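You operate a simulated robot arm through the tools that you are given. There is no shell and no other tool.

The job below is to be done with a simulated two-armed robot. You get a single attempt, and the scene is never put back.

JOB
Lift the taller bolt, close and pin the gate latch, drop the bolt.
Fine: at the middle posts of the long gate; the latch pin with the teal cap is parked in the pin hole of the middle post; leave the lower bolt down and the hinge pins alone.

The check looks at the end state, three seconds after you hand in, the way a careful person would. Anything else that was tipped, shoved, dropped, spilled or broken makes it a failure. A push-on lid holds only when it is set on centred and level and pressed home; a screw cap is set on level and turned clockwise until tight.

ROBOT AND FRAMES
Two 7-joint arms with two-finger grippers on one trunk that stands fixed in place. Base frame: the origin is at the foot of the trunk, x ahead of it, y to its left, z up. Units: cm, degrees, N and s.
The left shoulder is at [4.3, 17, 134.8], the right one opposite. With the tool pointing down near the work surface each hand reaches from about 10 to 50 cm from the base axis, measured 20 degrees to its own side. Payload 2.69 kg a hand.
The tool frame of a hand sits at the grasp point between the pads (the TCP): z along the fingers, y along the line on which they close. The tips reach 2 cm beyond it. The gripper opens to 10 cm; its body begins 6.3 cm behind the TCP.
Orientation is that of the tool frame in the base frame, as [roll, pitch, yaw] about the fixed x, y, z axes, in that order (R = Rz(yaw) Ry(pitch) Rx(roll)). With the fingers straight down and closing along the base's y, the tool's x points along the base's -x, its y along +y and its z along -z.

CONTROLS
- The arms move only by the tool arm_command. It takes "left_moves", "right_moves" or both (then of equal length, played together; a hand with none holds still); each is a list of rows, each a list of 2 entries, a list of its own where there are three numbers: the shift along the tool's x, y, z in cm, then the turn, a rotation vector about the tool's x, y, z in degrees. In form: [[[x, y, z], [rx, ry, rz]], ...]. A call has 1 to 20 rows; each row shifts and turns the commanded pose from where the row before left it, along the tool's axes as they then stand. "left_hand" and "right_hand" are, for a hand that has rows, the closure, from 0 (fully open) to 1 (shut), set as the call begins (left out, the last holds). A row lasts 0.2 s, in which the tool goes at most 5 cm and 8.6 degrees; a call with a longer step from one row to the next is refused whole, and so is a gripper value outside its range. A pose out of reach is approached as far as the arm can. The call stops where the force on the tool passes 40 N (or 10 N more than at its start, if that is more) or the arm is blocked; 0.2 s more then pass. Each finger travels about 10.8 cm/s and halts on what it meets, pressing with about 41 N; the grip force reading is that of the motor and also rises with nothing between the fingers. The clock runs only during rows and for 0.2 s after the last one: add rows that do not move to give the fingers time. The reply holds the time, the measured pose of the TCP, the force on the tool along the base axes, the opening and the grip force, in the units named above and with some noise, with the torque about the TCP (base axes, N m) and any sound that the robot's microphone picked up.
- Cameras (640 x 400 px; columns grow to the right, rows downward): "scene" is now at [16.58, -5.58, 127.77]; the picture's right is [-0.60, -0.80, 0.01], its down [-0.16, 0.11, -0.98] and it looks along [0.79, -0.59, -0.20] (base axes); focal length 214 px, centre (320, 200). "left" rides on the left gripper at [7, 1.9, -9.9] in its tool frame; the picture's right is [-0.26, 0.97, 0.00], its down [-0.75, -0.20, -0.63] and it looks along [-0.61, -0.16, 0.78] (tool axes); focal length 230 px, centre (320, 200). "right" rides on the right gripper at [7, -1.9, -9.9] in its tool frame; the picture's right is [0.26, 0.97, 0.00], its down [-0.75, 0.20, -0.63] and it looks along [-0.61, 0.16, 0.78] (tool axes); focal length 230 px, centre (320, 200). There is no depth. A picture from a camera that has moved, and an enlarged one, comes with that camera's place and axes in the base frame and with its lens.
- capture(camera): a new picture of that camera. No time passes.
- slide_trunk(by): moves the trunk up (or, below 0, down) by that many cm; the arms and the scene camera ride with it, the base frame stays. It gives what a move gives, with no picture.
- aim_head(pan, tilt): turns the head with the scene camera to pan (to the left, within 60 degrees either way) and tilt (down, from -29 to 69), counted from straight ahead of the robot. It gives what a move gives.
- enlarge(camera, box): a new picture of the part [left, top, right, bottom] of that camera's present view, enlarged. No time passes.
- close_job(): hands the job in; it is judged then, once.

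Places have to be worked out from the pictures, the camera data and where the tool is seen. Open the grippers and draw the arms clear of the work before you hand the job in, unless the task says otherwise.

The tools are called after "Request:" by a JSON object that holds its "api" and its "payload". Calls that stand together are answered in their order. arm_command: Moves the arms, as the interface text tells. Its arguments: {"type":"object","properties":{"left_moves":{"type":"array","items":{"type":"array"}},"left_hand":{"type":"number"},"right_moves":{"type":"array","items":{"type":"array"}},"right_hand":{"type":"number"}},"required":[]} The other tools are called the same way: slide_trunk (by) moves the trunk up or down; aim_head (pan, tilt) turns the head that bears the scene camera; capture (camera) takes a picture; enlarge (camera, box) takes an enlarged picture of a part of a camera's view; close_job () hands the job in.

At the start:

```text
time_s: 0.0
left_position: [43.12, -3.17, 129.61]
left_ee_rot: [179.8, 0.0, 179.9]
left_force: [0.2, -0.7, 0.2]
left_ft_torque: [-0.04, -0.02, 0.03]
left_grip_width: 9.99
left_gripper_force: 0.1
right_position: [36.84, -46.73, 136.25]
right_ee_rot: [180.0, 0.1, -179.9]
right_force: [0.6, -0.1, -0.2]
right_ft_torque: [0.02, 0.0, 0.0]
right_grip_width: 9.99
right_gripper_force: 0.1
trunk travel left (down, up): [-57.5, 11.5]
head pan, tilt (commanded): [-36.6, 10.6]
```

scene: 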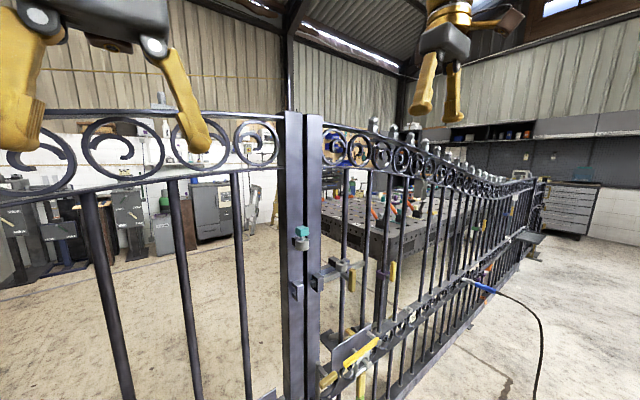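
right: 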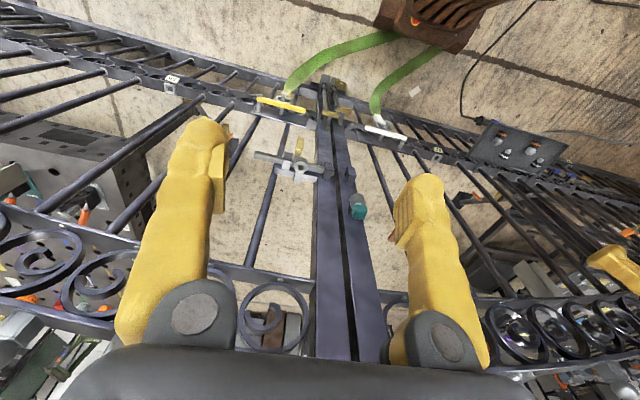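
left: 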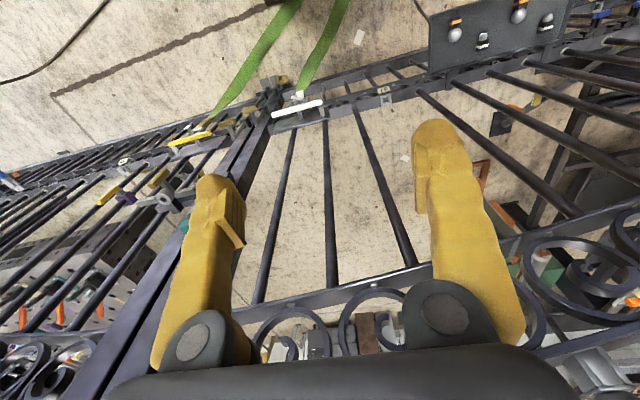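

I begin by looking closer at the middle posts, the latch and the bolts.

Request:
{"api": "enlarge", "payload": {"camera": "scene", "box": [260, 200, 420, 300]}}

Request:
{"api": "enlarge", "payload": {"camera": "scene", "box": [260, 300, 420, 400]}}

Request:
{"api": "enlarge", "payload": {"camera": "right", "box": [220, 60, 460, 210]}}

Request:
{"api": "enlarge", "payload": {"camera": "left", "box": [80, 60, 320, 210]}}

```text
4.00 times, centred on (340, 250) of scene
camera zoom: at [16.58, -5.58, 127.77], right [-0.6, -0.8, 0.01], down [-0.16, 0.11, -0.98], along [0.79, -0.59, -0.2], focal length 858 px, centre (240, 0)
```

zoom: 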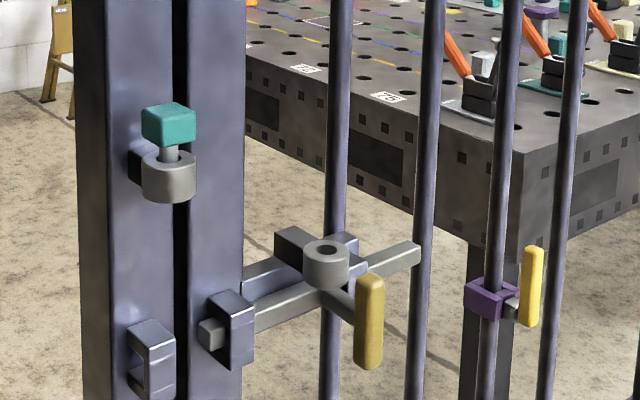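

```text
4.00 times, centred on (340, 350) of scene
camera zoom: at [16.58, -5.58, 127.77], right [-0.6, -0.8, 0.01], down [-0.16, 0.11, -0.98], along [0.79, -0.59, -0.2], focal length 858 px, centre (240, -400)
```

zoom: 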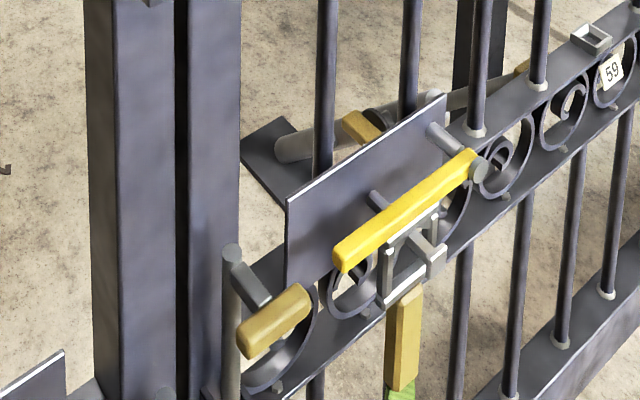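

```text
2.67 times, centred on (340, 135) of right
camera zoom: at [29.85, -48.57, 146.15], right [-0.26, 0.97, 0.0], down [0.75, 0.2, 0.63], along [0.61, 0.16, -0.78], focal length 614 px, centre (267, 373)
```

zoom: 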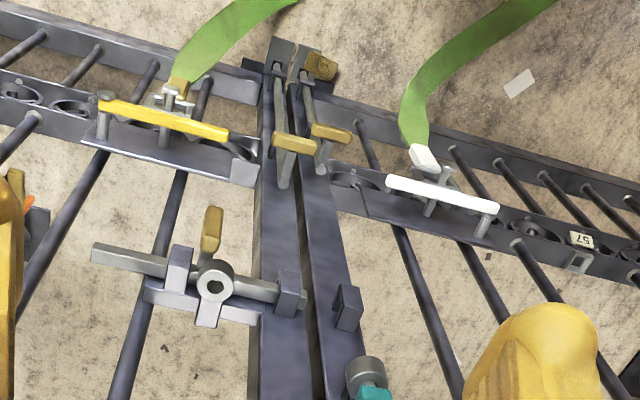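

```text
2.67 times, centred on (200, 135) of left
camera zoom: at [36.1, -1.24, 139.43], right [0.26, 0.97, 0.0], down [0.75, -0.2, 0.63], along [0.61, -0.16, -0.78], focal length 614 px, centre (640, 373)
```

zoom: 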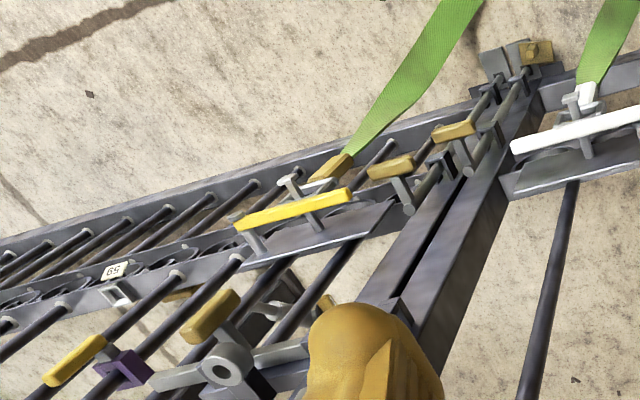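

The taller bolt is the one on the right post (top near z 66, handle near [56, -38, 64]). The latch bar is at about z 93, with its gold handle near [56.5, -47, 92.5], and the teal pin is near [59.5, -32, 108]. I lower the trunk by 20 cm and tilt the head down to see the latch better.

Request:
{"api": "slide_trunk", "payload": {"by": -20}}

Request:
{"api": "aim_head", "payload": {"pan": -38, "tilt": 25}}

Request:
{"api": "capture", "payload": {"camera": "scene"}}

Request:
{"api": "enlarge", "payload": {"camera": "scene", "box": [270, 120, 430, 220]}}

Request:
{"api": "capture", "payload": {"camera": "right"}}

Request:
{"api": "capture", "payload": {"camera": "left"}}

```text
time_s: 2.2
left_position: [41.05, -3.12, 110.36]
left_ee_rot: [179.9, 0.9, -179.9]
left_force: [0.2, 0.0, -0.5]
left_ft_torque: [0.06, -0.02, -0.02]
left_grip_width: 10.0
left_gripper_force: 0.0
right_position: [34.64, -46.74, 116.87]
right_ee_rot: [180.0, 0.9, -180.0]
right_force: [-1.0, 0.6, -0.2]
right_ft_torque: [-0.01, -0.04, 0.03]
right_grip_width: 10.02
right_gripper_force: 0.0
trunk travel left (down, up): [-37.5, 31.5]
head pan, tilt (commanded): [-36.6, 10.6]
```

```text
time_s: 2.9
left_position: [41.02, -3.16, 110.3]
left_ee_rot: [179.9, 0.8, -180.0]
left_force: [-0.2, 0.1, -0.6]
left_ft_torque: [-0.03, 0.01, 0.01]
left_grip_width: 10.02
left_gripper_force: 0.1
right_position: [34.66, -46.66, 116.88]
right_ee_rot: [180.0, 0.9, -179.9]
right_force: [0.0, -0.4, -0.1]
right_ft_torque: [0.01, -0.01, 0.0]
right_grip_width: 9.96
right_gripper_force: 0.0
trunk travel left (down, up): [-37.5, 31.5]
head pan, tilt (commanded): [-38.0, 25.0]
```

```text
taken
camera scene: at [15.98, -5.7, 105.43], right [-0.62, -0.79, 0.01], down [-0.35, 0.26, -0.9], along [0.71, -0.56, -0.43], focal length 214 px, centre (320, 200)
```

scene: 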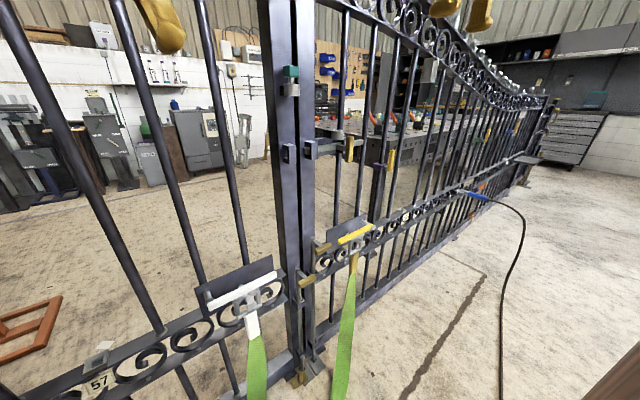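

```text
4.00 times, centred on (350, 170) of scene
camera zoom: at [15.98, -5.7, 105.43], right [-0.62, -0.79, 0.01], down [-0.35, 0.26, -0.9], along [0.71, -0.56, -0.43], focal length 858 px, centre (200, 320)
```

zoom: 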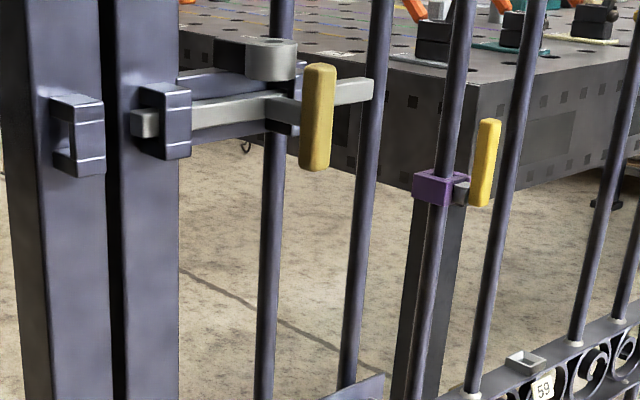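

```text
taken
camera right: at [27.53, -48.57, 126.59], right [-0.26, 0.97, 0.0], down [0.74, 0.2, 0.64], along [0.62, 0.16, -0.77], focal length 230 px, centre (320, 200)
```

right: 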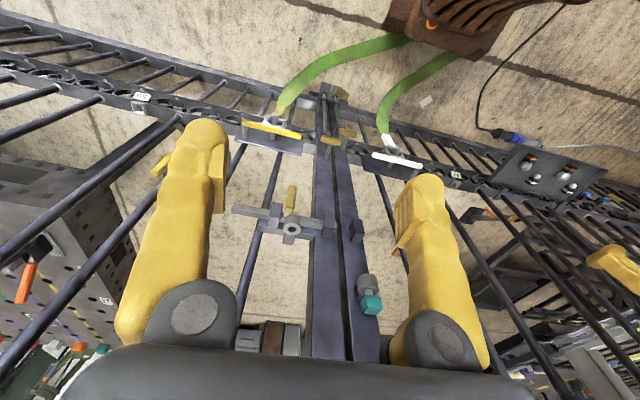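

```text
taken
camera left: at [33.89, -1.26, 119.98], right [0.26, 0.97, 0.01], down [0.74, -0.2, 0.64], along [0.62, -0.16, -0.77], focal length 230 px, centre (320, 200)
```

left: 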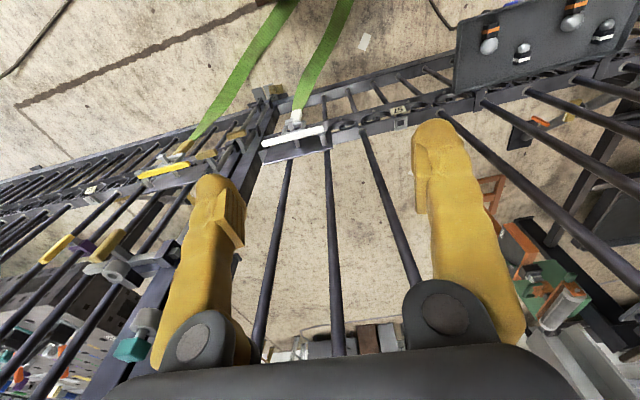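

The latch bar, the guide ring and both keepers are visible now. I enlarge more for the bar, ring and bolts.

Request:
{"api": "enlarge", "payload": {"camera": "scene", "box": [276, 120, 372, 180]}}

Request:
{"api": "enlarge", "payload": {"camera": "right", "box": [220, 170, 400, 320]}}

Request:
{"api": "enlarge", "payload": {"camera": "right", "box": [230, 70, 430, 180]}}

Request:
{"api": "enlarge", "payload": {"camera": "scene", "box": [270, 220, 400, 390]}}

```text
6.67 times, centred on (324, 150) of scene
camera zoom: at [15.98, -5.7, 105.43], right [-0.62, -0.79, 0.01], down [-0.35, 0.26, -0.9], along [0.71, -0.56, -0.43], focal length 1430 px, centre (293, 533)
```

zoom: 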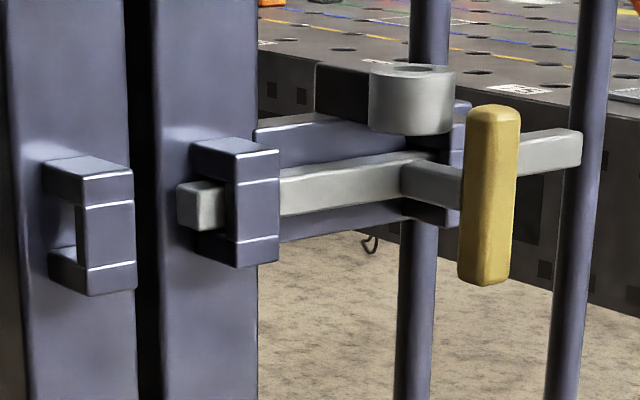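

```text
2.67 times, centred on (310, 245) of right
camera zoom: at [27.53, -48.57, 126.59], right [-0.26, 0.97, 0.0], down [0.74, 0.2, 0.64], along [0.62, 0.16, -0.77], focal length 614 px, centre (347, 80)
```

zoom: 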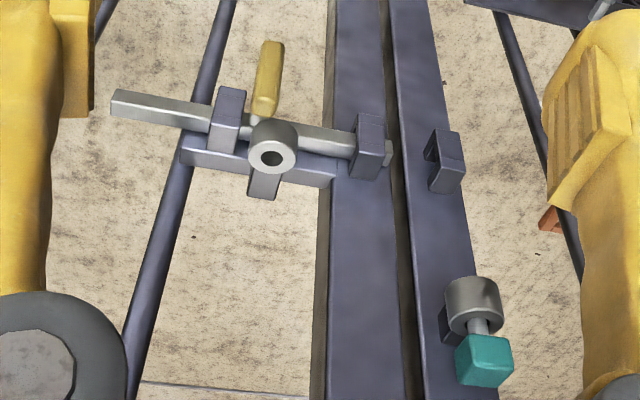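

```text
3.20 times, centred on (330, 125) of right
camera zoom: at [27.53, -48.57, 126.59], right [-0.26, 0.97, 0.0], down [0.74, 0.2, 0.64], along [0.62, 0.16, -0.77], focal length 736 px, centre (288, 440)
```

zoom: 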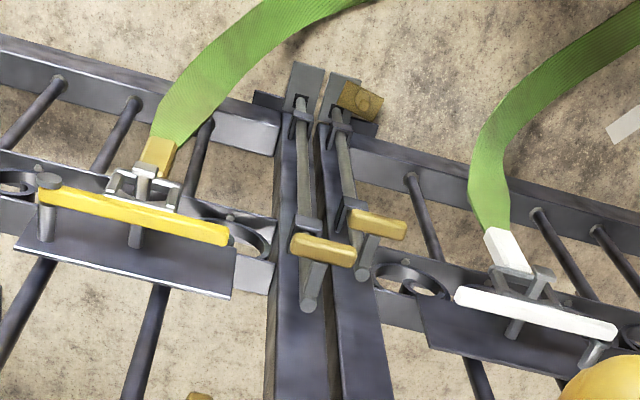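

```text
2.35 times, centred on (335, 305) of scene
camera zoom: at [15.98, -5.7, 105.43], right [-0.62, -0.79, 0.01], down [-0.35, 0.26, -0.9], along [0.71, -0.56, -0.43], focal length 505 px, centre (285, -47)
```

zoom: 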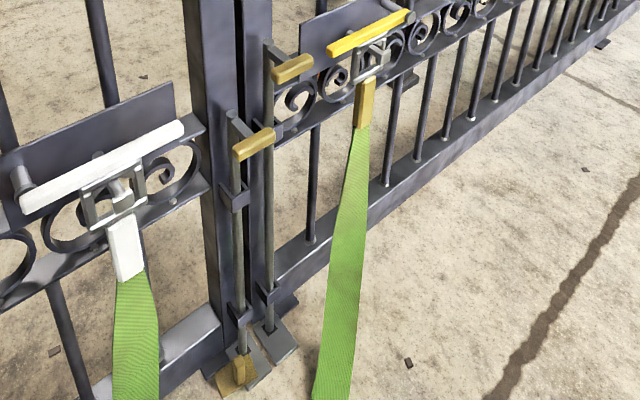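

The ring with the hole is fixed to the guide plate above the bar, and the handle stem runs under it. I move the right hand forward a little and pitch it to point ahead, to get a closer view and see how it reaches.

Request:
{"api": "arm_command", "payload": {"right_moves": [[[-3, 0, 0], [0, 0, 0]], [[-3, 0, 0], [0, 0, 0]], [[0, 0, 0], [0, -8.2, 0]], [[0, 0, 0], [0, -8.2, 0]], [[0, 0, 0], [0, -8.2, 0]], [[0, 0, 0], [0, -8.2, 0]], [[0, 0, 0], [0, -8.2, 0]], [[0, 0, 0], [0, -8.2, 0]], [[0, 0, 0], [0, -8.2, 0]], [[0, 0, 0], [0, -8.2, 0]], [[0, 0, 0], [0, -8.2, 0]], [[0, 0, 0], [0, -8.2, 0]], [[0, 0, 0], [0, -8.0, 0]], [[0, 0, 0], [0, 0, 0]]]}}

Request:
{"api": "capture", "payload": {"camera": "right"}}

Request:
{"api": "capture", "payload": {"camera": "scene"}}

```text
time_s: 5.9
left_position: [41.21, -3.16, 110.39]
left_ee_rot: [180.0, 0.9, -179.9]
left_force: [0.6, -0.7, 0.1]
left_ft_torque: [0.01, -0.01, -0.02]
left_grip_width: 9.99
left_gripper_force: 0.1
right_position: [40.62, -46.54, 117.0]
right_ee_rot: [8.0, 88.9, 8.0]
right_force: [-0.3, 0.6, -0.1]
right_ft_torque: [-0.03, 0.04, -0.04]
right_grip_width: 9.99
right_gripper_force: 0.0
trunk travel left (down, up): [-37.5, 31.5]
head pan, tilt (commanded): [-38.0, 25.0]
```

```text
taken
camera right: at [30.87, -48.47, 109.82], right [0.01, 0.97, -0.26], down [-0.64, 0.2, 0.74], along [0.77, 0.16, 0.62], focal length 230 px, centre (320, 200)
```

right: 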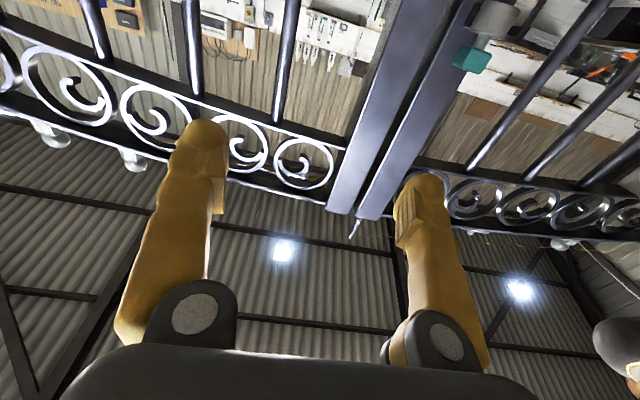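

```text
taken
camera scene: at [15.97, -5.67, 105.43], right [-0.62, -0.79, 0.01], down [-0.35, 0.26, -0.9], along [0.71, -0.56, -0.43], focal length 214 px, centre (320, 200)
```

scene: 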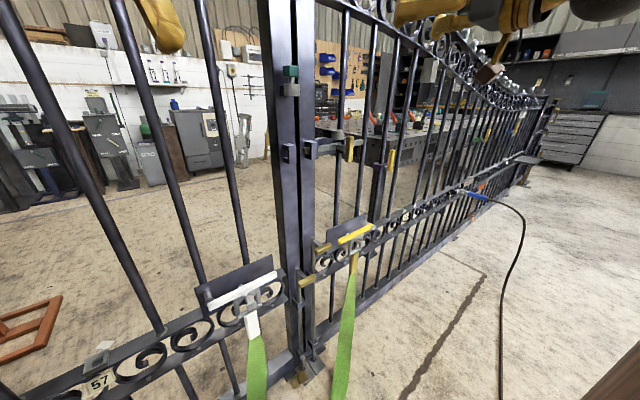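

The forward-pointing pose is reachable, but the camera looks upward. I roll the wrist to see whether the camera-above orientation is reachable.

Request:
{"api": "arm_command", "payload": {"right_moves": [[[0, 0, 0], [0, 0, 8.2]], [[0, 0, 0], [0, 0, 8.2]], [[0, 0, 0], [0, 0, 8.2]], [[0, 0, 0], [0, 0, 8.2]], [[0, 0, 0], [0, 0, 8.2]], [[0, 0, 0], [0, 0, 8.2]], [[0, 0, 0], [0, 0, 8.2]], [[0, 0, 0], [0, 0, 8.2]], [[0, 0, 0], [0, 0, 8.2]], [[0, 0, 0], [0, 0, 8.2]], [[0, 0, 0], [0, 0, 8.0]], [[0, 0, 0], [0, 0, 0]]]}}

Request:
{"api": "capture", "payload": {"camera": "right"}}

```text
time_s: 8.5
left_position: [41.06, -3.27, 110.3]
left_ee_rot: [179.8, 0.9, 180.0]
left_force: [0.4, 0.2, 0.4]
left_ft_torque: [-0.03, -0.02, -0.01]
left_grip_width: 10.02
left_gripper_force: 0.3
right_position: [40.85, -46.46, 116.85]
right_ee_rot: [89.2, -0.2, 90.0]
right_force: [1.0, 0.3, 0.8]
right_ft_torque: [-0.01, -0.01, -0.01]
right_grip_width: 10.02
right_gripper_force: 0.1
trunk travel left (down, up): [-37.5, 31.5]
head pan, tilt (commanded): [-38.0, 25.0]
```

```text
taken
camera right: at [30.85, -39.65, 114.84], right [-0.01, 0.25, 0.97], down [-0.63, -0.75, 0.19], along [0.77, -0.61, 0.17], focal length 230 px, centre (320, 200)
```

right: 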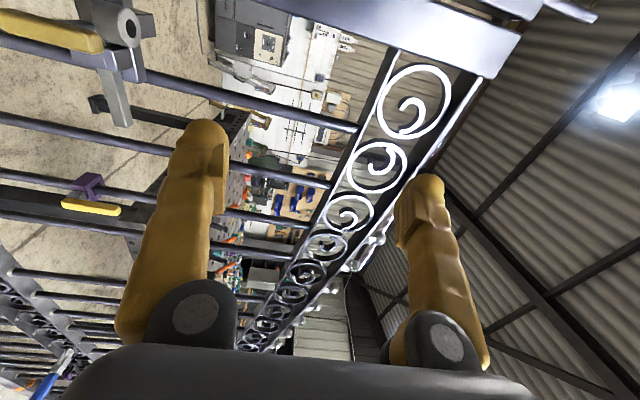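

That roll was followed exactly; I continue another 90° so the camera sits above the hand.

Request:
{"api": "arm_command", "payload": {"right_moves": [[[0, 0, 0], [0, 0, 8.2]], [[0, 0, 0], [0, 0, 8.2]], [[0, 0, 0], [0, 0, 8.2]], [[0, 0, 0], [0, 0, 8.2]], [[0, 0, 0], [0, 0, 8.2]], [[0, 0, 0], [0, 0, 8.2]], [[0, 0, 0], [0, 0, 8.2]], [[0, 0, 0], [0, 0, 8.2]], [[0, 0, 0], [0, 0, 8.2]], [[0, 0, 0], [0, 0, 8.2]], [[0, 0, 0], [0, 0, 8.0]], [[0, 0, 0], [0, 0, 0]]]}}

Request:
{"api": "capture", "payload": {"camera": "right"}}

Request:
{"api": "capture", "payload": {"camera": "scene"}}

```text
time_s: 11.1
left_position: [41.04, -3.19, 110.27]
left_ee_rot: [179.8, 0.9, -180.0]
left_force: [-0.8, 1.1, 0.9]
left_ft_torque: [0.01, 0.02, -0.01]
left_grip_width: 10.02
left_gripper_force: 0.1
right_position: [40.73, -46.54, 116.74]
right_ee_rot: [-18.7, -89.2, -161.2]
right_force: [-0.4, 0.0, -0.1]
right_ft_torque: [0.0, -0.02, 0.0]
right_grip_width: 9.99
right_gripper_force: 0.0
trunk travel left (down, up): [-37.5, 31.5]
head pan, tilt (commanded): [-38.0, 25.0]
```

```text
taken
camera right: at [30.68, -44.75, 123.63], right [0.0, -0.97, 0.25], down [-0.62, -0.2, -0.76], along [0.78, -0.16, -0.6], focal length 230 px, centre (320, 200)
```

right: 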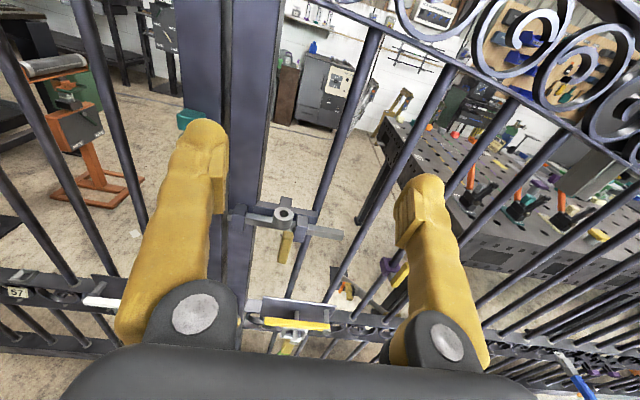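

```text
taken
camera scene: at [15.98, -5.7, 105.43], right [-0.62, -0.79, 0.01], down [-0.35, 0.26, -0.9], along [0.71, -0.56, -0.43], focal length 214 px, centre (320, 200)
```

scene: 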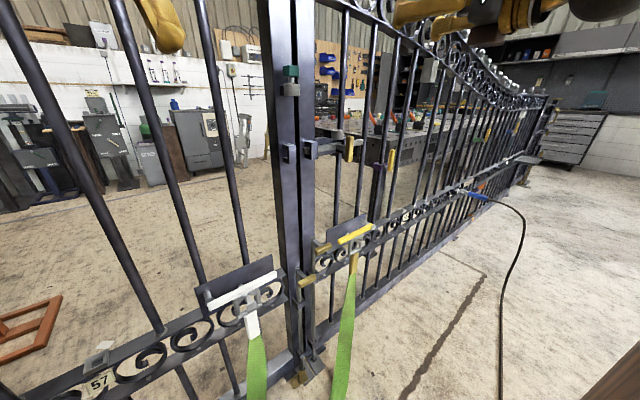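

The camera-above orientation works (tool x up, y to base -y, z ahead). I enlarge the latch in the right view.

Request:
{"api": "enlarge", "payload": {"camera": "right", "box": [225, 190, 353, 270]}}

Request:
{"api": "enlarge", "payload": {"camera": "right", "box": [225, 270, 369, 360]}}

```text
5.00 times, centred on (289, 230) of right
camera zoom: at [30.68, -44.75, 123.63], right [0.0, -0.97, 0.25], down [-0.62, -0.2, -0.76], along [0.78, -0.16, -0.6], focal length 1150 px, centre (475, 50)
```

zoom: 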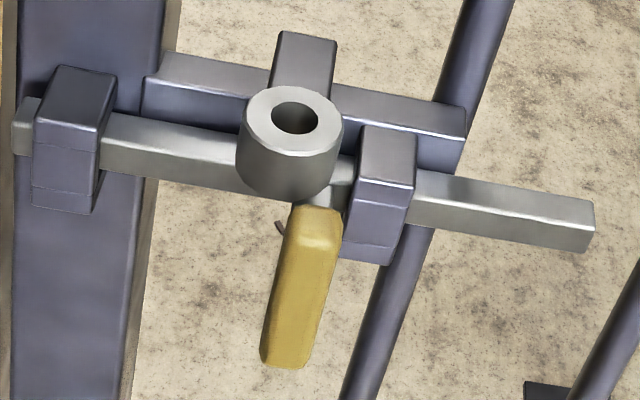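

```text
4.44 times, centred on (297, 315) of right
camera zoom: at [30.68, -44.75, 123.63], right [0.0, -0.97, 0.25], down [-0.62, -0.2, -0.76], along [0.78, -0.16, -0.6], focal length 1022 px, centre (422, -311)
```

zoom: 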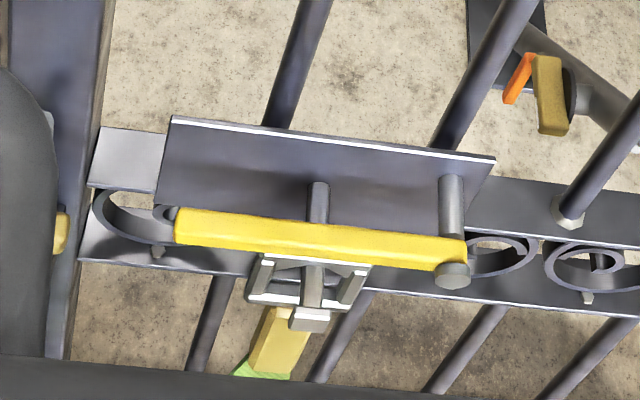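

The latch geometry is clear: ring hole near [59.2, -45.5, 97.5], bar spanning y -36 to -57.7 at z 93, handle at y -47 and z 88.5–95.5. I check the parked pin and both bolts more closely.

Request:
{"api": "enlarge", "payload": {"camera": "scene", "box": [266, 55, 330, 95]}}

Request:
{"api": "enlarge", "payload": {"camera": "scene", "box": [266, 80, 330, 120]}}

Request:
{"api": "enlarge", "payload": {"camera": "scene", "box": [280, 225, 376, 285]}}

Request:
{"api": "enlarge", "payload": {"camera": "scene", "box": [272, 300, 368, 390]}}

```text
10.00 times, centred on (298, 75) of scene
camera zoom: at [15.98, -5.7, 105.43], right [-0.62, -0.79, 0.01], down [-0.35, 0.26, -0.9], along [0.71, -0.56, -0.43], focal length 2145 px, centre (540, 1450)
```

zoom: 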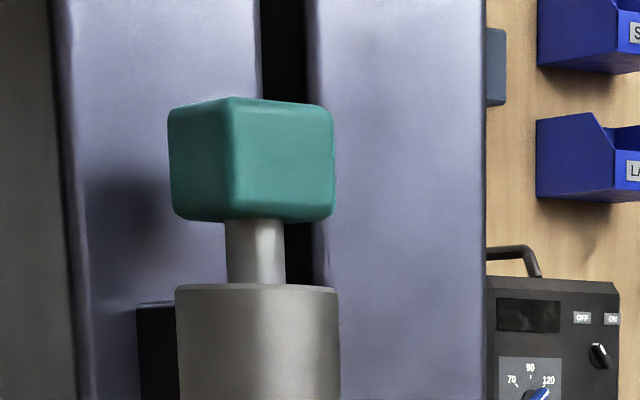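

```text
10.00 times, centred on (298, 100) of scene
camera zoom: at [15.98, -5.7, 105.43], right [-0.62, -0.79, 0.01], down [-0.35, 0.26, -0.9], along [0.71, -0.56, -0.43], focal length 2145 px, centre (540, 1200)
```

zoom: 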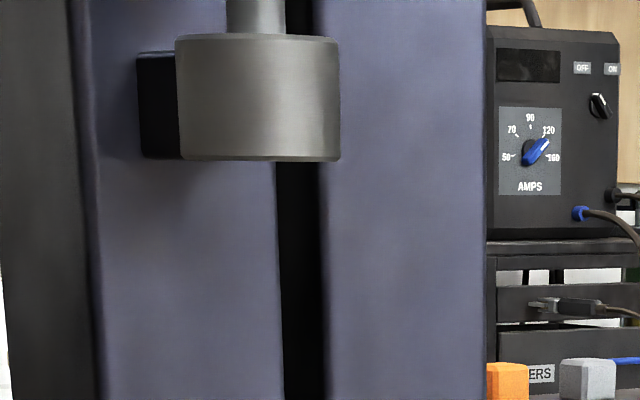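

```text
6.67 times, centred on (328, 255) of scene
camera zoom: at [15.98, -5.7, 105.43], right [-0.62, -0.79, 0.01], down [-0.35, 0.26, -0.9], along [0.71, -0.56, -0.43], focal length 1430 px, centre (267, -167)
```

zoom: 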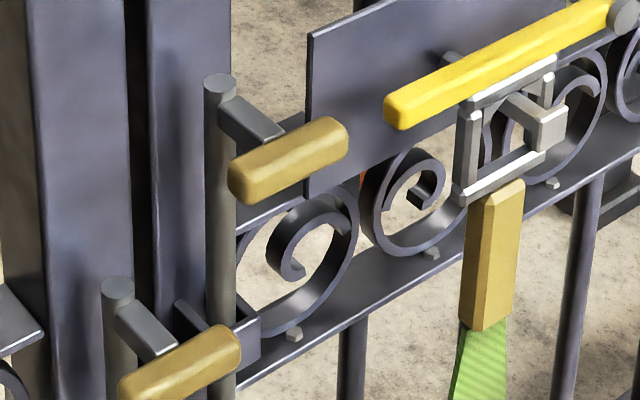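

```text
4.44 times, centred on (320, 345) of scene
camera zoom: at [15.98, -5.7, 105.43], right [-0.62, -0.79, 0.01], down [-0.35, 0.26, -0.9], along [0.71, -0.56, -0.43], focal length 953 px, centre (320, -444)
```

zoom: 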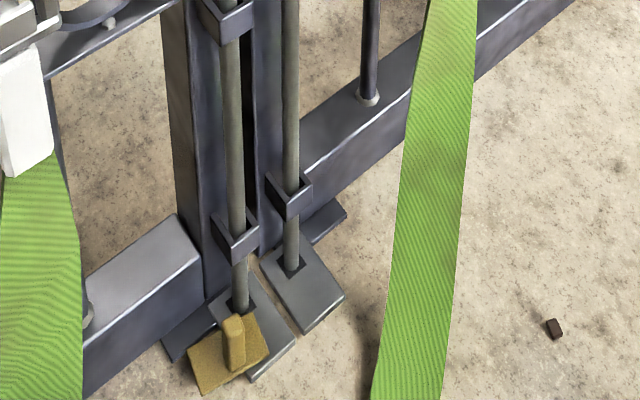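

The pin sits only inside its ring, and the taller bolt's gold handle is a bar along y from about -35.6 to -41.4 at x 55.6, z 64.5. I lower the trunk another 30 cm to bring both the bolt handle and the latch within reach.

Request:
{"api": "slide_trunk", "payload": {"by": -30}}

Request:
{"api": "capture", "payload": {"camera": "scene"}}

Request:
{"api": "capture", "payload": {"camera": "right"}}

Request:
{"api": "capture", "payload": {"camera": "left"}}

```text
time_s: 14.1
left_position: [40.99, -3.18, 80.25]
left_ee_rot: [179.9, 0.9, 180.0]
left_force: [-0.1, 0.9, 0.0]
left_ft_torque: [-0.01, 0.01, -0.02]
left_grip_width: 10.0
left_gripper_force: 0.0
right_position: [40.61, -46.59, 86.98]
right_ee_rot: [-6.8, -89.1, -173.2]
right_force: [-0.1, 0.5, -0.6]
right_ft_torque: [0.0, 0.02, 0.01]
right_grip_width: 9.97
right_gripper_force: 0.1
trunk travel left (down, up): [-7.5, 61.5]
head pan, tilt (commanded): [-38.0, 25.0]
```

```text
taken
camera scene: at [15.46, -5.7, 75.44], right [-0.62, -0.79, 0.01], down [-0.35, 0.26, -0.9], along [0.71, -0.56, -0.43], focal length 214 px, centre (320, 200)
```

scene: 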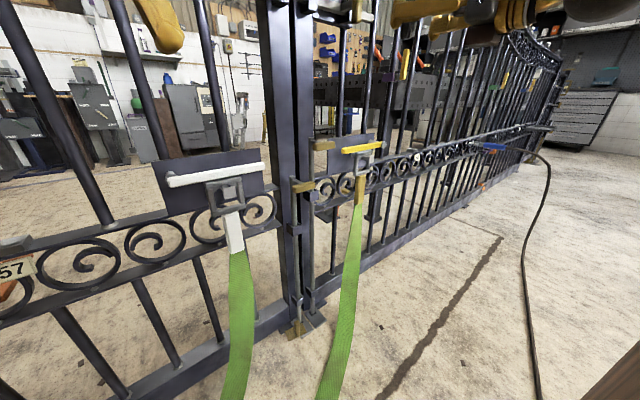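

```text
taken
camera right: at [30.59, -44.76, 93.74], right [0.0, -0.97, 0.26], down [-0.62, -0.2, -0.76], along [0.79, -0.16, -0.6], focal length 230 px, centre (320, 200)
```

right: 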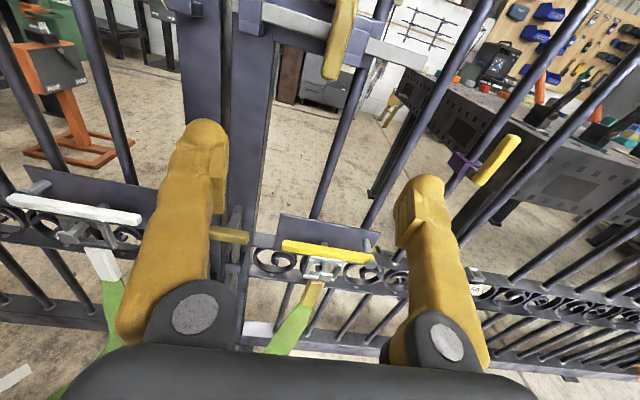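

```text
taken
camera left: at [33.85, -1.26, 90.0], right [0.26, 0.97, 0.01], down [0.74, -0.2, 0.64], along [0.62, -0.16, -0.77], focal length 230 px, centre (320, 200)
```

left: 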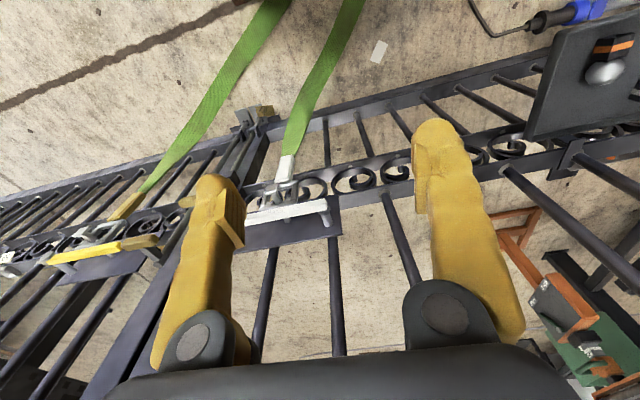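

Nothing was touched. Now I bring the left hand to a forward-pointing pose, as the right one did, so it can hold the bolt handle with the fingers closing vertically.

Request:
{"api": "arm_command", "payload": {"left_moves": [[[0, 0, 0], [0, -8.2, 0]], [[0, 0, 0], [0, -8.2, 0]], [[0, 0, 0], [0, -8.2, 0]], [[0, 0, 0], [0, -8.2, 0]], [[0, 0, 0], [0, -8.2, 0]], [[0, 0, 0], [0, -8.2, 0]], [[0, 0, 0], [0, -8.2, 0]], [[0, 0, 0], [0, -8.2, 0]], [[0, 0, 0], [0, -8.2, 0]], [[0, 0, 0], [0, -8.2, 0]], [[0, 0, 0], [0, -8.0, 0]], [[0, 0, 0], [0, 0, 0]]]}}

```text
time_s: 16.7
left_position: [41.61, -2.6, 82.3]
left_ee_rot: [-44.5, 86.7, -43.5]
left_force: [-0.2, -0.2, -0.2]
left_ft_torque: [0.0, -0.05, 0.0]
left_grip_width: 9.99
left_gripper_force: 0.1
right_position: [40.65, -46.59, 87.02]
right_ee_rot: [-7.0, -89.1, -173.0]
right_force: [-0.4, 0.3, -0.5]
right_ft_torque: [-0.01, -0.01, -0.02]
right_grip_width: 10.01
right_gripper_force: 0.0
trunk travel left (down, up): [-7.5, 61.5]
head pan, tilt (commanded): [-38.0, 25.0]
```

The left hand now points ahead. I roll it by -90° so the fingers close vertically.

Request:
{"api": "arm_command", "payload": {"left_moves": [[[0, 0, 0], [0, 0, -8.2]], [[0, 0, 0], [0, 0, -8.2]], [[0, 0, 0], [0, 0, -8.2]], [[0, 0, 0], [0, 0, -8.2]], [[0, 0, 0], [0, 0, -8.2]], [[0, 0, 0], [0, 0, -8.2]], [[0, 0, 0], [0, 0, -8.2]], [[0, 0, 0], [0, 0, -8.2]], [[0, 0, 0], [0, 0, -8.2]], [[0, 0, 0], [0, 0, -8.2]], [[0, 0, 0], [0, 0, -8.0]], [[0, 0, 0], [0, 0, 0]]]}}

Request:
{"api": "capture", "payload": {"camera": "scene"}}

Request:
{"api": "capture", "payload": {"camera": "left"}}

```text
time_s: 19.3
left_position: [43.77, -3.42, 97.01]
left_ee_rot: [-90.1, 0.7, -90.3]
left_force: [-0.2, -0.1, 0.5]
left_ft_torque: [-0.04, -0.01, -0.03]
left_grip_width: 10.02
left_gripper_force: 0.2
left hand out of reach, approached as far as the arm can: row 5, 6, 7, 8, 9, 10, 11
right_position: [40.6, -46.72, 86.92]
right_ee_rot: [-7.0, -89.0, -173.1]
right_force: [0.0, -0.3, 0.0]
right_ft_torque: [0.0, -0.01, 0.03]
right_grip_width: 10.02
right_gripper_force: 0.1
trunk travel left (down, up): [-7.5, 61.5]
head pan, tilt (commanded): [-38.0, 25.0]
```

```text
taken
camera scene: at [15.46, -5.69, 75.43], right [-0.62, -0.79, 0.01], down [-0.35, 0.26, -0.9], along [0.71, -0.56, -0.43], focal length 214 px, centre (320, 200)
```

scene: 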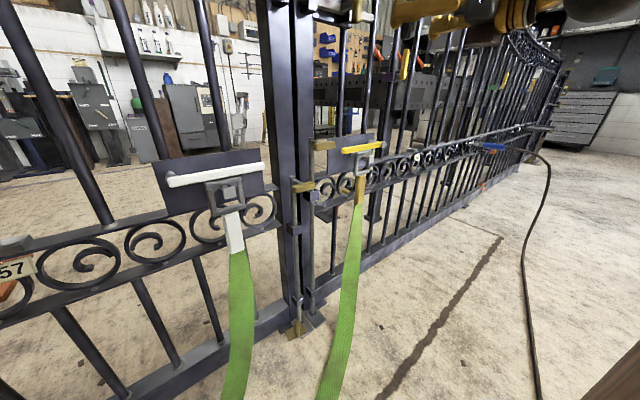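

```text
taken
camera left: at [33.87, -10.21, 95.03], right [0.0, 0.27, -0.96], down [-0.62, 0.75, 0.21], along [0.78, 0.6, 0.17], focal length 230 px, centre (320, 200)
```

left: 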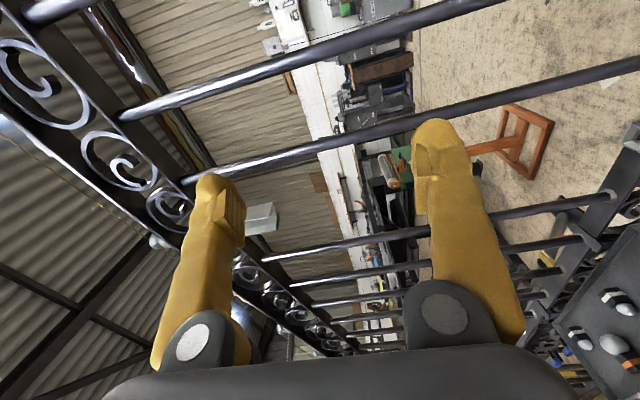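

The left arm was folded too tightly there and rode up to z 97. Before swinging it right toward the bolt, I lift the right hand 16 cm to clear space.

Request:
{"api": "arm_command", "payload": {"right_moves": [[[4, 0, 0], [0, 0, 0]], [[4, 0, 0], [0, 0, 0]], [[4, 0, 0], [0, 0, 0]], [[4, 0, 0], [0, 0, 0]], [[0, 0, 0], [0, 0, 0]]]}}

Request:
{"api": "arm_command", "payload": {"left_moves": [[[2, 0, 0], [0, 8, 0]], [[2, 0, 0], [0, 8, 0]], [[2, 0, 0], [0, 8, 0]], [[2, 0, 0], [0, 8, 0]], [[2, 0, 2], [0, 8, 0]], [[2, 0, 2], [0, 0, 0]], [[0, 0, 0], [0, 0, 0]]]}}

Request:
{"api": "capture", "payload": {"camera": "scene"}}

Request:
{"api": "capture", "payload": {"camera": "left"}}

```text
time_s: 20.5
left_position: [43.91, -3.48, 97.06]
left_ee_rot: [-90.1, 0.8, -90.5]
left_force: [-0.5, 0.1, 0.3]
left_ft_torque: [-0.02, 0.0, -0.01]
left_grip_width: 10.01
left_gripper_force: 0.1
right_position: [40.46, -46.65, 102.95]
right_ee_rot: [-4.3, -89.1, -175.7]
right_force: [0.7, 0.5, 0.7]
right_ft_torque: [-0.01, 0.0, 0.01]
right_grip_width: 10.0
right_gripper_force: 0.1
trunk travel left (down, up): [-7.5, 61.5]
head pan, tilt (commanded): [-38.0, 25.0]
```

```text
time_s: 22.1
left_position: [43.25, -16.66, 96.91]
left_ee_rot: [-89.3, 0.7, -130.1]
left_force: [0.3, 0.5, 0.3]
left_ft_torque: [-0.02, 0.02, 0.0]
left_grip_width: 9.98
left_gripper_force: 0.0
right_position: [40.45, -46.76, 102.94]
right_ee_rot: [-7.4, -89.1, -172.6]
right_force: [-0.4, 0.5, -0.1]
right_ft_torque: [-0.02, -0.02, 0.0]
right_grip_width: 10.01
right_gripper_force: 0.1
trunk travel left (down, up): [-7.5, 61.5]
head pan, tilt (commanded): [-38.0, 25.0]
```

```text
taken
camera scene: at [15.46, -5.71, 75.43], right [-0.62, -0.79, 0.01], down [-0.35, 0.26, -0.9], along [0.71, -0.56, -0.43], focal length 214 px, centre (320, 200)
```

scene: 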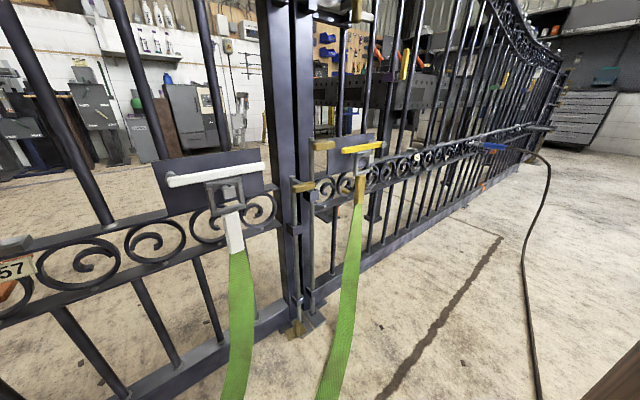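

```text
taken
camera left: at [31.18, -15.47, 94.77], right [0.18, 0.2, -0.96], down [0.0, 0.98, 0.2], along [0.98, -0.03, 0.18], focal length 230 px, centre (320, 200)
```

left: 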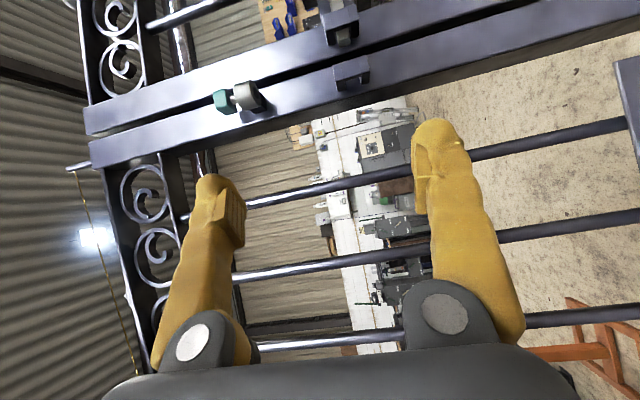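

The left hand swung right without limits. I continue right and down toward the bolt's height.

Request:
{"api": "arm_command", "payload": {"left_moves": [[[2, 4, 2], [0, 0, 0]], [[2, 4, 2], [0, 0, 0]], [[2, 4, 2], [0, 0, 0]], [[2, 4, 2], [0, 0, 0]], [[1, 4, 1], [0, 0, 0]], [[0, 2, 0], [0, 0, 0]], [[0, 0, 0], [0, 0, 0]]]}}

Request:
{"api": "capture", "payload": {"camera": "scene"}}

Request:
{"api": "capture", "payload": {"camera": "left"}}

```text
time_s: 23.7
left_position: [46.19, -28.53, 94.0]
left_ee_rot: [-91.6, 0.9, -130.2]
left_force: [-0.1, 0.0, 0.5]
left_ft_torque: [-0.01, -0.01, 0.02]
left_grip_width: 10.04
left_gripper_force: 0.1
left hand out of reach, approached as far as the arm can: row 1, 2, 3, 4, 5, 6
right_position: [40.53, -46.74, 102.86]
right_ee_rot: [-6.3, -89.1, -173.8]
right_force: [0.3, 0.1, 0.6]
right_ft_torque: [-0.01, 0.02, 0.01]
right_grip_width: 10.0
right_gripper_force: 0.3
trunk travel left (down, up): [-7.5, 61.5]
head pan, tilt (commanded): [-38.0, 25.0]
```

```text
taken
camera scene: at [15.47, -5.69, 75.43], right [-0.62, -0.79, 0.01], down [-0.35, 0.26, -0.9], along [0.71, -0.56, -0.43], focal length 214 px, centre (320, 200)
```

scene: 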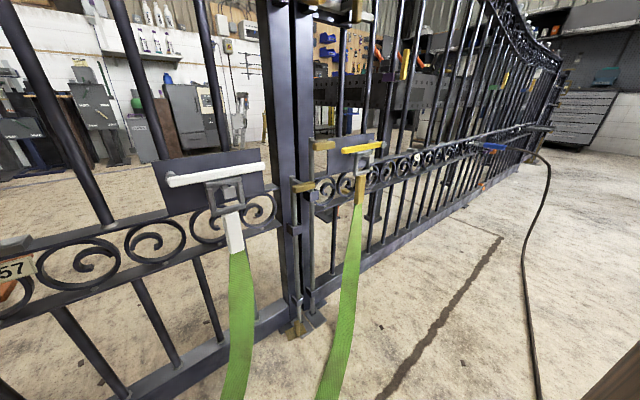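

```text
taken
camera left: at [34.18, -27.23, 92.21], right [0.16, 0.23, -0.96], down [0.01, 0.97, 0.23], along [0.99, -0.04, 0.15], focal length 230 px, centre (320, 200)
```

left: 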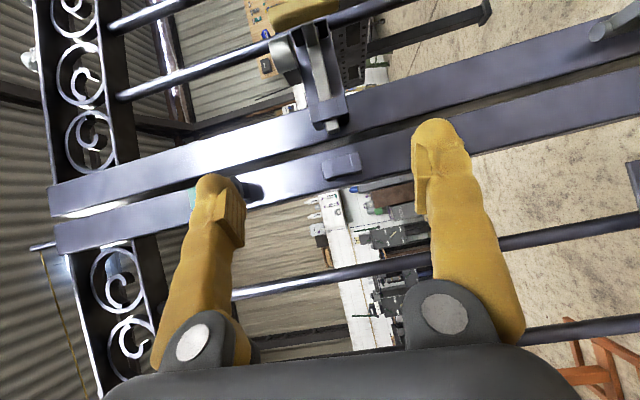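

The left arm cannot get lower in that orientation at this spot. I test how far it extends along its pointing direction, staying clear of the gate.

Request:
{"api": "arm_command", "payload": {"left_moves": [[[0, 0, 3], [0, 0, 0]], [[0, 0, 3], [0, 0, 0]], [[0, 2, 0], [0, 0, 0]], [[0, 2, 0], [0, 0, 0]], [[0, 2, 0], [0, 0, 0]], [[0, 0, 0], [0, 0, 0]]]}}

Request:
{"api": "capture", "payload": {"camera": "scene"}}

```text
time_s: 25.1
left_position: [52.49, -33.08, 94.04]
left_ee_rot: [-90.3, 0.8, -129.8]
left_force: [0.3, 0.4, 0.3]
left_ft_torque: [0.02, -0.01, -0.03]
left_grip_width: 10.01
left_gripper_force: 0.1
left hand out of reach, approached as far as the arm can: row 1, 3, 4, 5
right_position: [40.38, -46.6, 102.93]
right_ee_rot: [-6.6, -89.1, -173.4]
right_force: [-0.2, -0.5, 0.1]
right_ft_torque: [-0.02, 0.0, -0.01]
right_grip_width: 10.0
right_gripper_force: 0.0
trunk travel left (down, up): [-7.5, 61.5]
head pan, tilt (commanded): [-38.0, 25.0]
```

```text
taken
camera scene: at [15.47, -5.7, 75.43], right [-0.62, -0.79, 0.01], down [-0.35, 0.26, -0.9], along [0.71, -0.56, -0.43], focal length 214 px, centre (320, 200)
```

scene: 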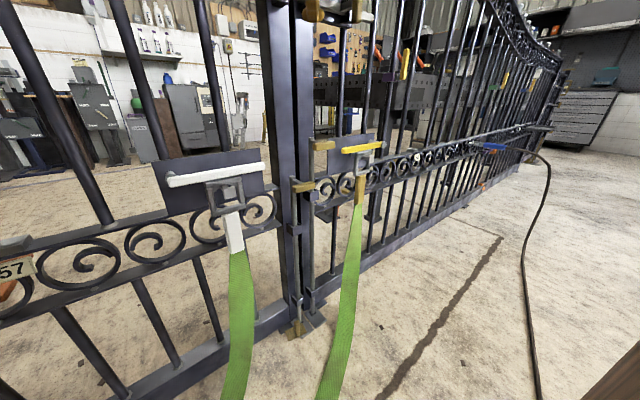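

The left arm reaches that far, just not low with this roll. I back off, close its fingers and roll another -90° (camera above) to see if that frees it to go lower.

Request:
{"api": "arm_command", "payload": {"left_moves": [[[0, 0, -3], [0, 0, 0]], [[0, 0, -3], [0, 0, 0]], [[0, 0, 0], [0, 0, -8.2]], [[0, 0, 0], [0, 0, -8.2]], [[0, 0, 0], [0, 0, -8.2]], [[0, 0, 0], [0, 0, -8.2]], [[0, 0, 0], [0, 0, -8.2]], [[0, 0, 0], [0, 0, -8.2]], [[0, 0, 0], [0, 0, -8.2]], [[0, 0, 0], [0, 0, -8.2]], [[0, 0, 0], [0, 0, -8.2]], [[0, 0, 0], [0, 0, -8.2]], [[0, 0, 0], [0, 0, -8.0]], [[0, 0, 0], [0, 0, 0]]], "left_hand": 1}}

Request:
{"api": "capture", "payload": {"camera": "left"}}

```text
time_s: 28.1
left_position: [58.1, -22.21, 105.05]
left_ee_rot: [-89.4, -60.6, -131.1]
left_force: [0.5, 0.3, 0.1]
left_ft_torque: [-0.01, -0.04, -0.02]
left_grip_width: 0.0
left_gripper_force: 29.5
left hand out of reach, approached as far as the arm can: row 1, 2, 3, 4, 5, 6, 7, 8, 9, 10, 11, 12, 13
right_position: [40.39, -46.61, 102.81]
right_ee_rot: [-6.6, -89.2, -173.5]
right_force: [-0.2, 1.0, 0.9]
right_ft_torque: [0.0, -0.02, 0.0]
right_grip_width: 10.0
right_gripper_force: 0.1
trunk travel left (down, up): [-7.5, 61.5]
head pan, tilt (commanded): [-38.0, 25.0]
```

```text
taken
camera left: at [47.27, -19.55, 110.02], right [-0.46, -0.55, -0.7], down [-0.12, 0.82, -0.56], along [0.88, -0.17, -0.45], focal length 230 px, centre (320, 200)
```

left: 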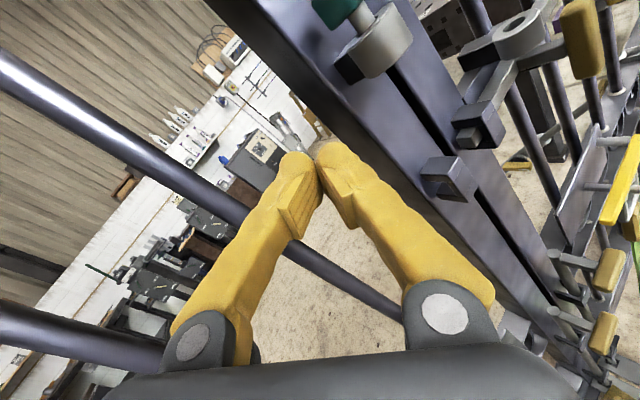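

The roll limit pushed the hand toward the left leaf (no contact, forces near zero). I back it off along its fingers and roll it back the other way.

Request:
{"api": "arm_command", "payload": {"left_moves": [[[0, 0, -3], [0, 0, 0]], [[0, 0, -3], [0, 0, 0]], [[0, 0, -3], [0, 0, 0]], [[0, 0, -1], [0, 0, 8.2]], [[0, 0, 0], [0, 0, 8.2]], [[0, 0, 0], [0, 0, 8.2]], [[0, 0, 0], [0, 0, 8.2]], [[0, 0, 0], [0, 0, 8.2]], [[0, 0, 0], [0, 0, 8.2]], [[0, 0, 0], [0, 0, 8.2]], [[0, 0, 0], [0, 0, 0]]]}}

Request:
{"api": "capture", "payload": {"camera": "left"}}

Request:
{"api": "capture", "payload": {"camera": "right"}}

```text
time_s: 30.5
left_position: [50.9, -16.31, 103.94]
left_ee_rot: [-89.6, -3.2, -131.5]
left_force: [-0.4, -0.7, -1.1]
left_ft_torque: [-0.01, -0.04, 0.0]
left_grip_width: 0.01
left_gripper_force: 29.4
left hand out of reach, approached as far as the arm can: row 2, 3
right_position: [40.4, -46.76, 102.95]
right_ee_rot: [-6.4, -89.1, -173.6]
right_force: [0.4, 0.7, -0.4]
right_ft_torque: [-0.01, -0.01, 0.02]
right_grip_width: 10.03
right_gripper_force: 0.0
trunk travel left (down, up): [-7.5, 61.5]
head pan, tilt (commanded): [-38.0, 25.0]
```

```text
taken
camera left: at [38.75, -14.99, 102.2], right [0.14, 0.15, -0.98], down [0.03, 0.99, 0.15], along [0.99, -0.05, 0.13], focal length 230 px, centre (320, 200)
```

left: 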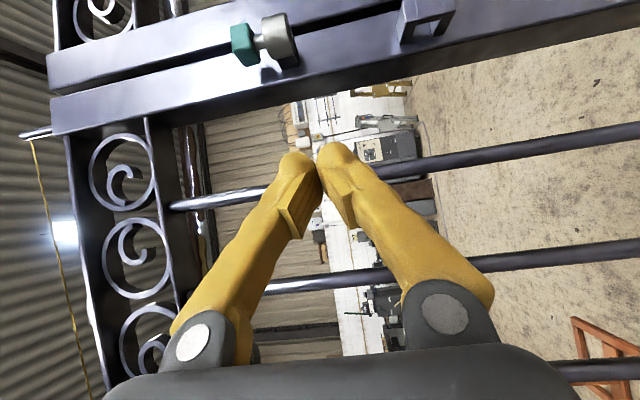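

```text
taken
camera right: at [30.32, -44.87, 109.67], right [0.0, -0.97, 0.26], down [-0.62, -0.2, -0.76], along [0.79, -0.16, -0.6], focal length 230 px, centre (320, 200)
```

right: 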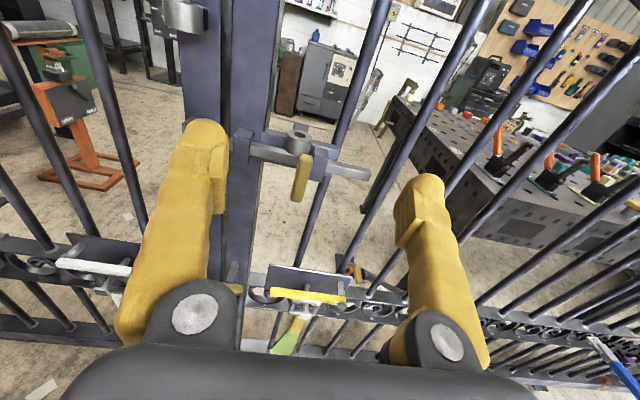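

I keep rolling back through the camera-below orientation and try lowering there.

Request:
{"api": "arm_command", "payload": {"left_moves": [[[0, 0, 0], [0, 0, 8.2]], [[0, 0, 0], [0, 0, 8.2]], [[0, 0, 0], [0, 0, 8.2]], [[0, 0, 0], [0, 0, 8.2]], [[0, 0, 0], [0, 0, 8.2]], [[0, 0, 0], [0, 0, 8.2]], [[0, 0, 0], [0, 0, 8.2]], [[0, 0, 0], [0, 0, 8.2]], [[0, 0, 0], [0, 0, 8.2]], [[0, 0, 0], [0, 0, 8.2]], [[0, 0, 0], [0, 0, 8.0]], [[3, 0, 0], [0, 0, 0]], [[3, 0, 0], [0, 0, 0]], [[3, 0, 0], [0, 0, 0]], [[3, 0, 0], [0, 0, 0]], [[0, 0, 0], [0, 0, 0]]]}}

```text
time_s: 33.9
left_position: [50.47, -16.78, 94.9]
left_ee_rot: [-83.5, 86.7, -124.9]
left_force: [-0.7, 0.2, -0.6]
left_ft_torque: [-0.04, 0.01, -0.01]
left_grip_width: 0.02
left_gripper_force: 29.4
left hand out of reach, approached as far as the arm can: row 15
right_position: [40.31, -46.69, 102.95]
right_ee_rot: [-6.4, -89.1, -173.6]
right_force: [-0.9, -0.8, -0.4]
right_ft_torque: [0.03, -0.01, 0.02]
right_grip_width: 10.02
right_gripper_force: 0.1
trunk travel left (down, up): [-7.5, 61.5]
head pan, tilt (commanded): [-38.0, 25.0]
```

Lower-limit again with the hand level. I try with the fingers pitched 45° downward, which the arm likely favours, and lower from there.

Request:
{"api": "arm_command", "payload": {"left_moves": [[[0, 0, -1], [0, 7.5, 0]], [[0, 0, -1], [0, 7.5, 0]], [[0, 0, -1], [0, 7.5, 0]], [[0, 0, 0], [0, 7.5, 0]], [[0, 0, 0], [0, 7.5, 0]], [[0, 0, 0], [0, 7.5, 0]], [[2.1, 0, 2.1], [0, 0, 0]], [[2.1, 0, 2.1], [0, 0, 0]], [[2.1, 0, 2.1], [0, 0, 0]], [[2.1, 0, 2.1], [0, 0, 0]], [[2.1, 0, 2.1], [0, 0, 0]], [[0, 0, 0], [0, 0, 0]]]}}

Request:
{"api": "capture", "payload": {"camera": "left"}}

Request:
{"api": "capture", "payload": {"camera": "scene"}}

```text
time_s: 36.5
left_position: [47.99, -15.52, 80.15]
left_ee_rot: [-175.4, 45.3, 141.9]
left_force: [-0.9, -0.3, 0.2]
left_ft_torque: [-0.01, -0.04, 0.03]
left_grip_width: 0.02
left_gripper_force: 29.5
right_position: [40.43, -46.69, 102.88]
right_ee_rot: [-7.0, -89.1, -172.9]
right_force: [-0.8, 0.3, 0.3]
right_ft_torque: [0.02, 0.03, 0.03]
right_grip_width: 10.0
right_gripper_force: 0.2
trunk travel left (down, up): [-7.5, 61.5]
head pan, tilt (commanded): [-38.0, 25.0]
```

```text
taken
camera left: at [40.44, -6.05, 81.93], right [0.78, 0.61, 0.13], down [-0.04, -0.16, 0.99], along [0.62, -0.77, -0.1], focal length 230 px, centre (320, 200)
```

left: 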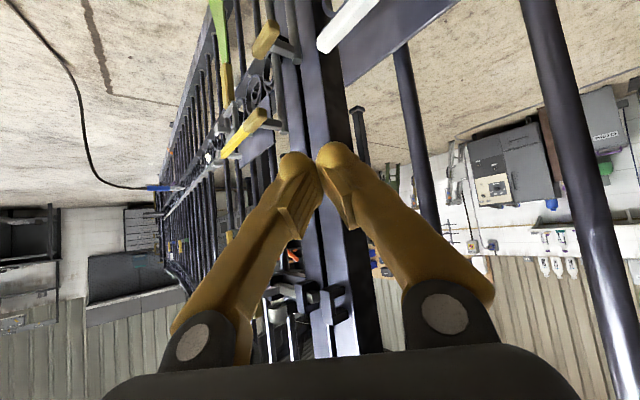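

```text
taken
camera scene: at [15.46, -5.71, 75.43], right [-0.62, -0.79, 0.01], down [-0.35, 0.26, -0.9], along [0.71, -0.56, -0.43], focal length 214 px, centre (320, 200)
```

scene: 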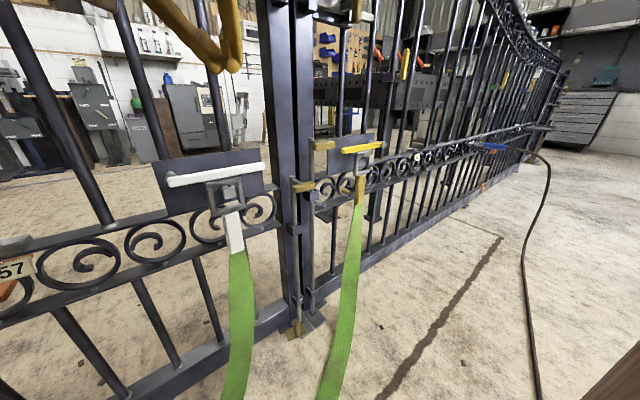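

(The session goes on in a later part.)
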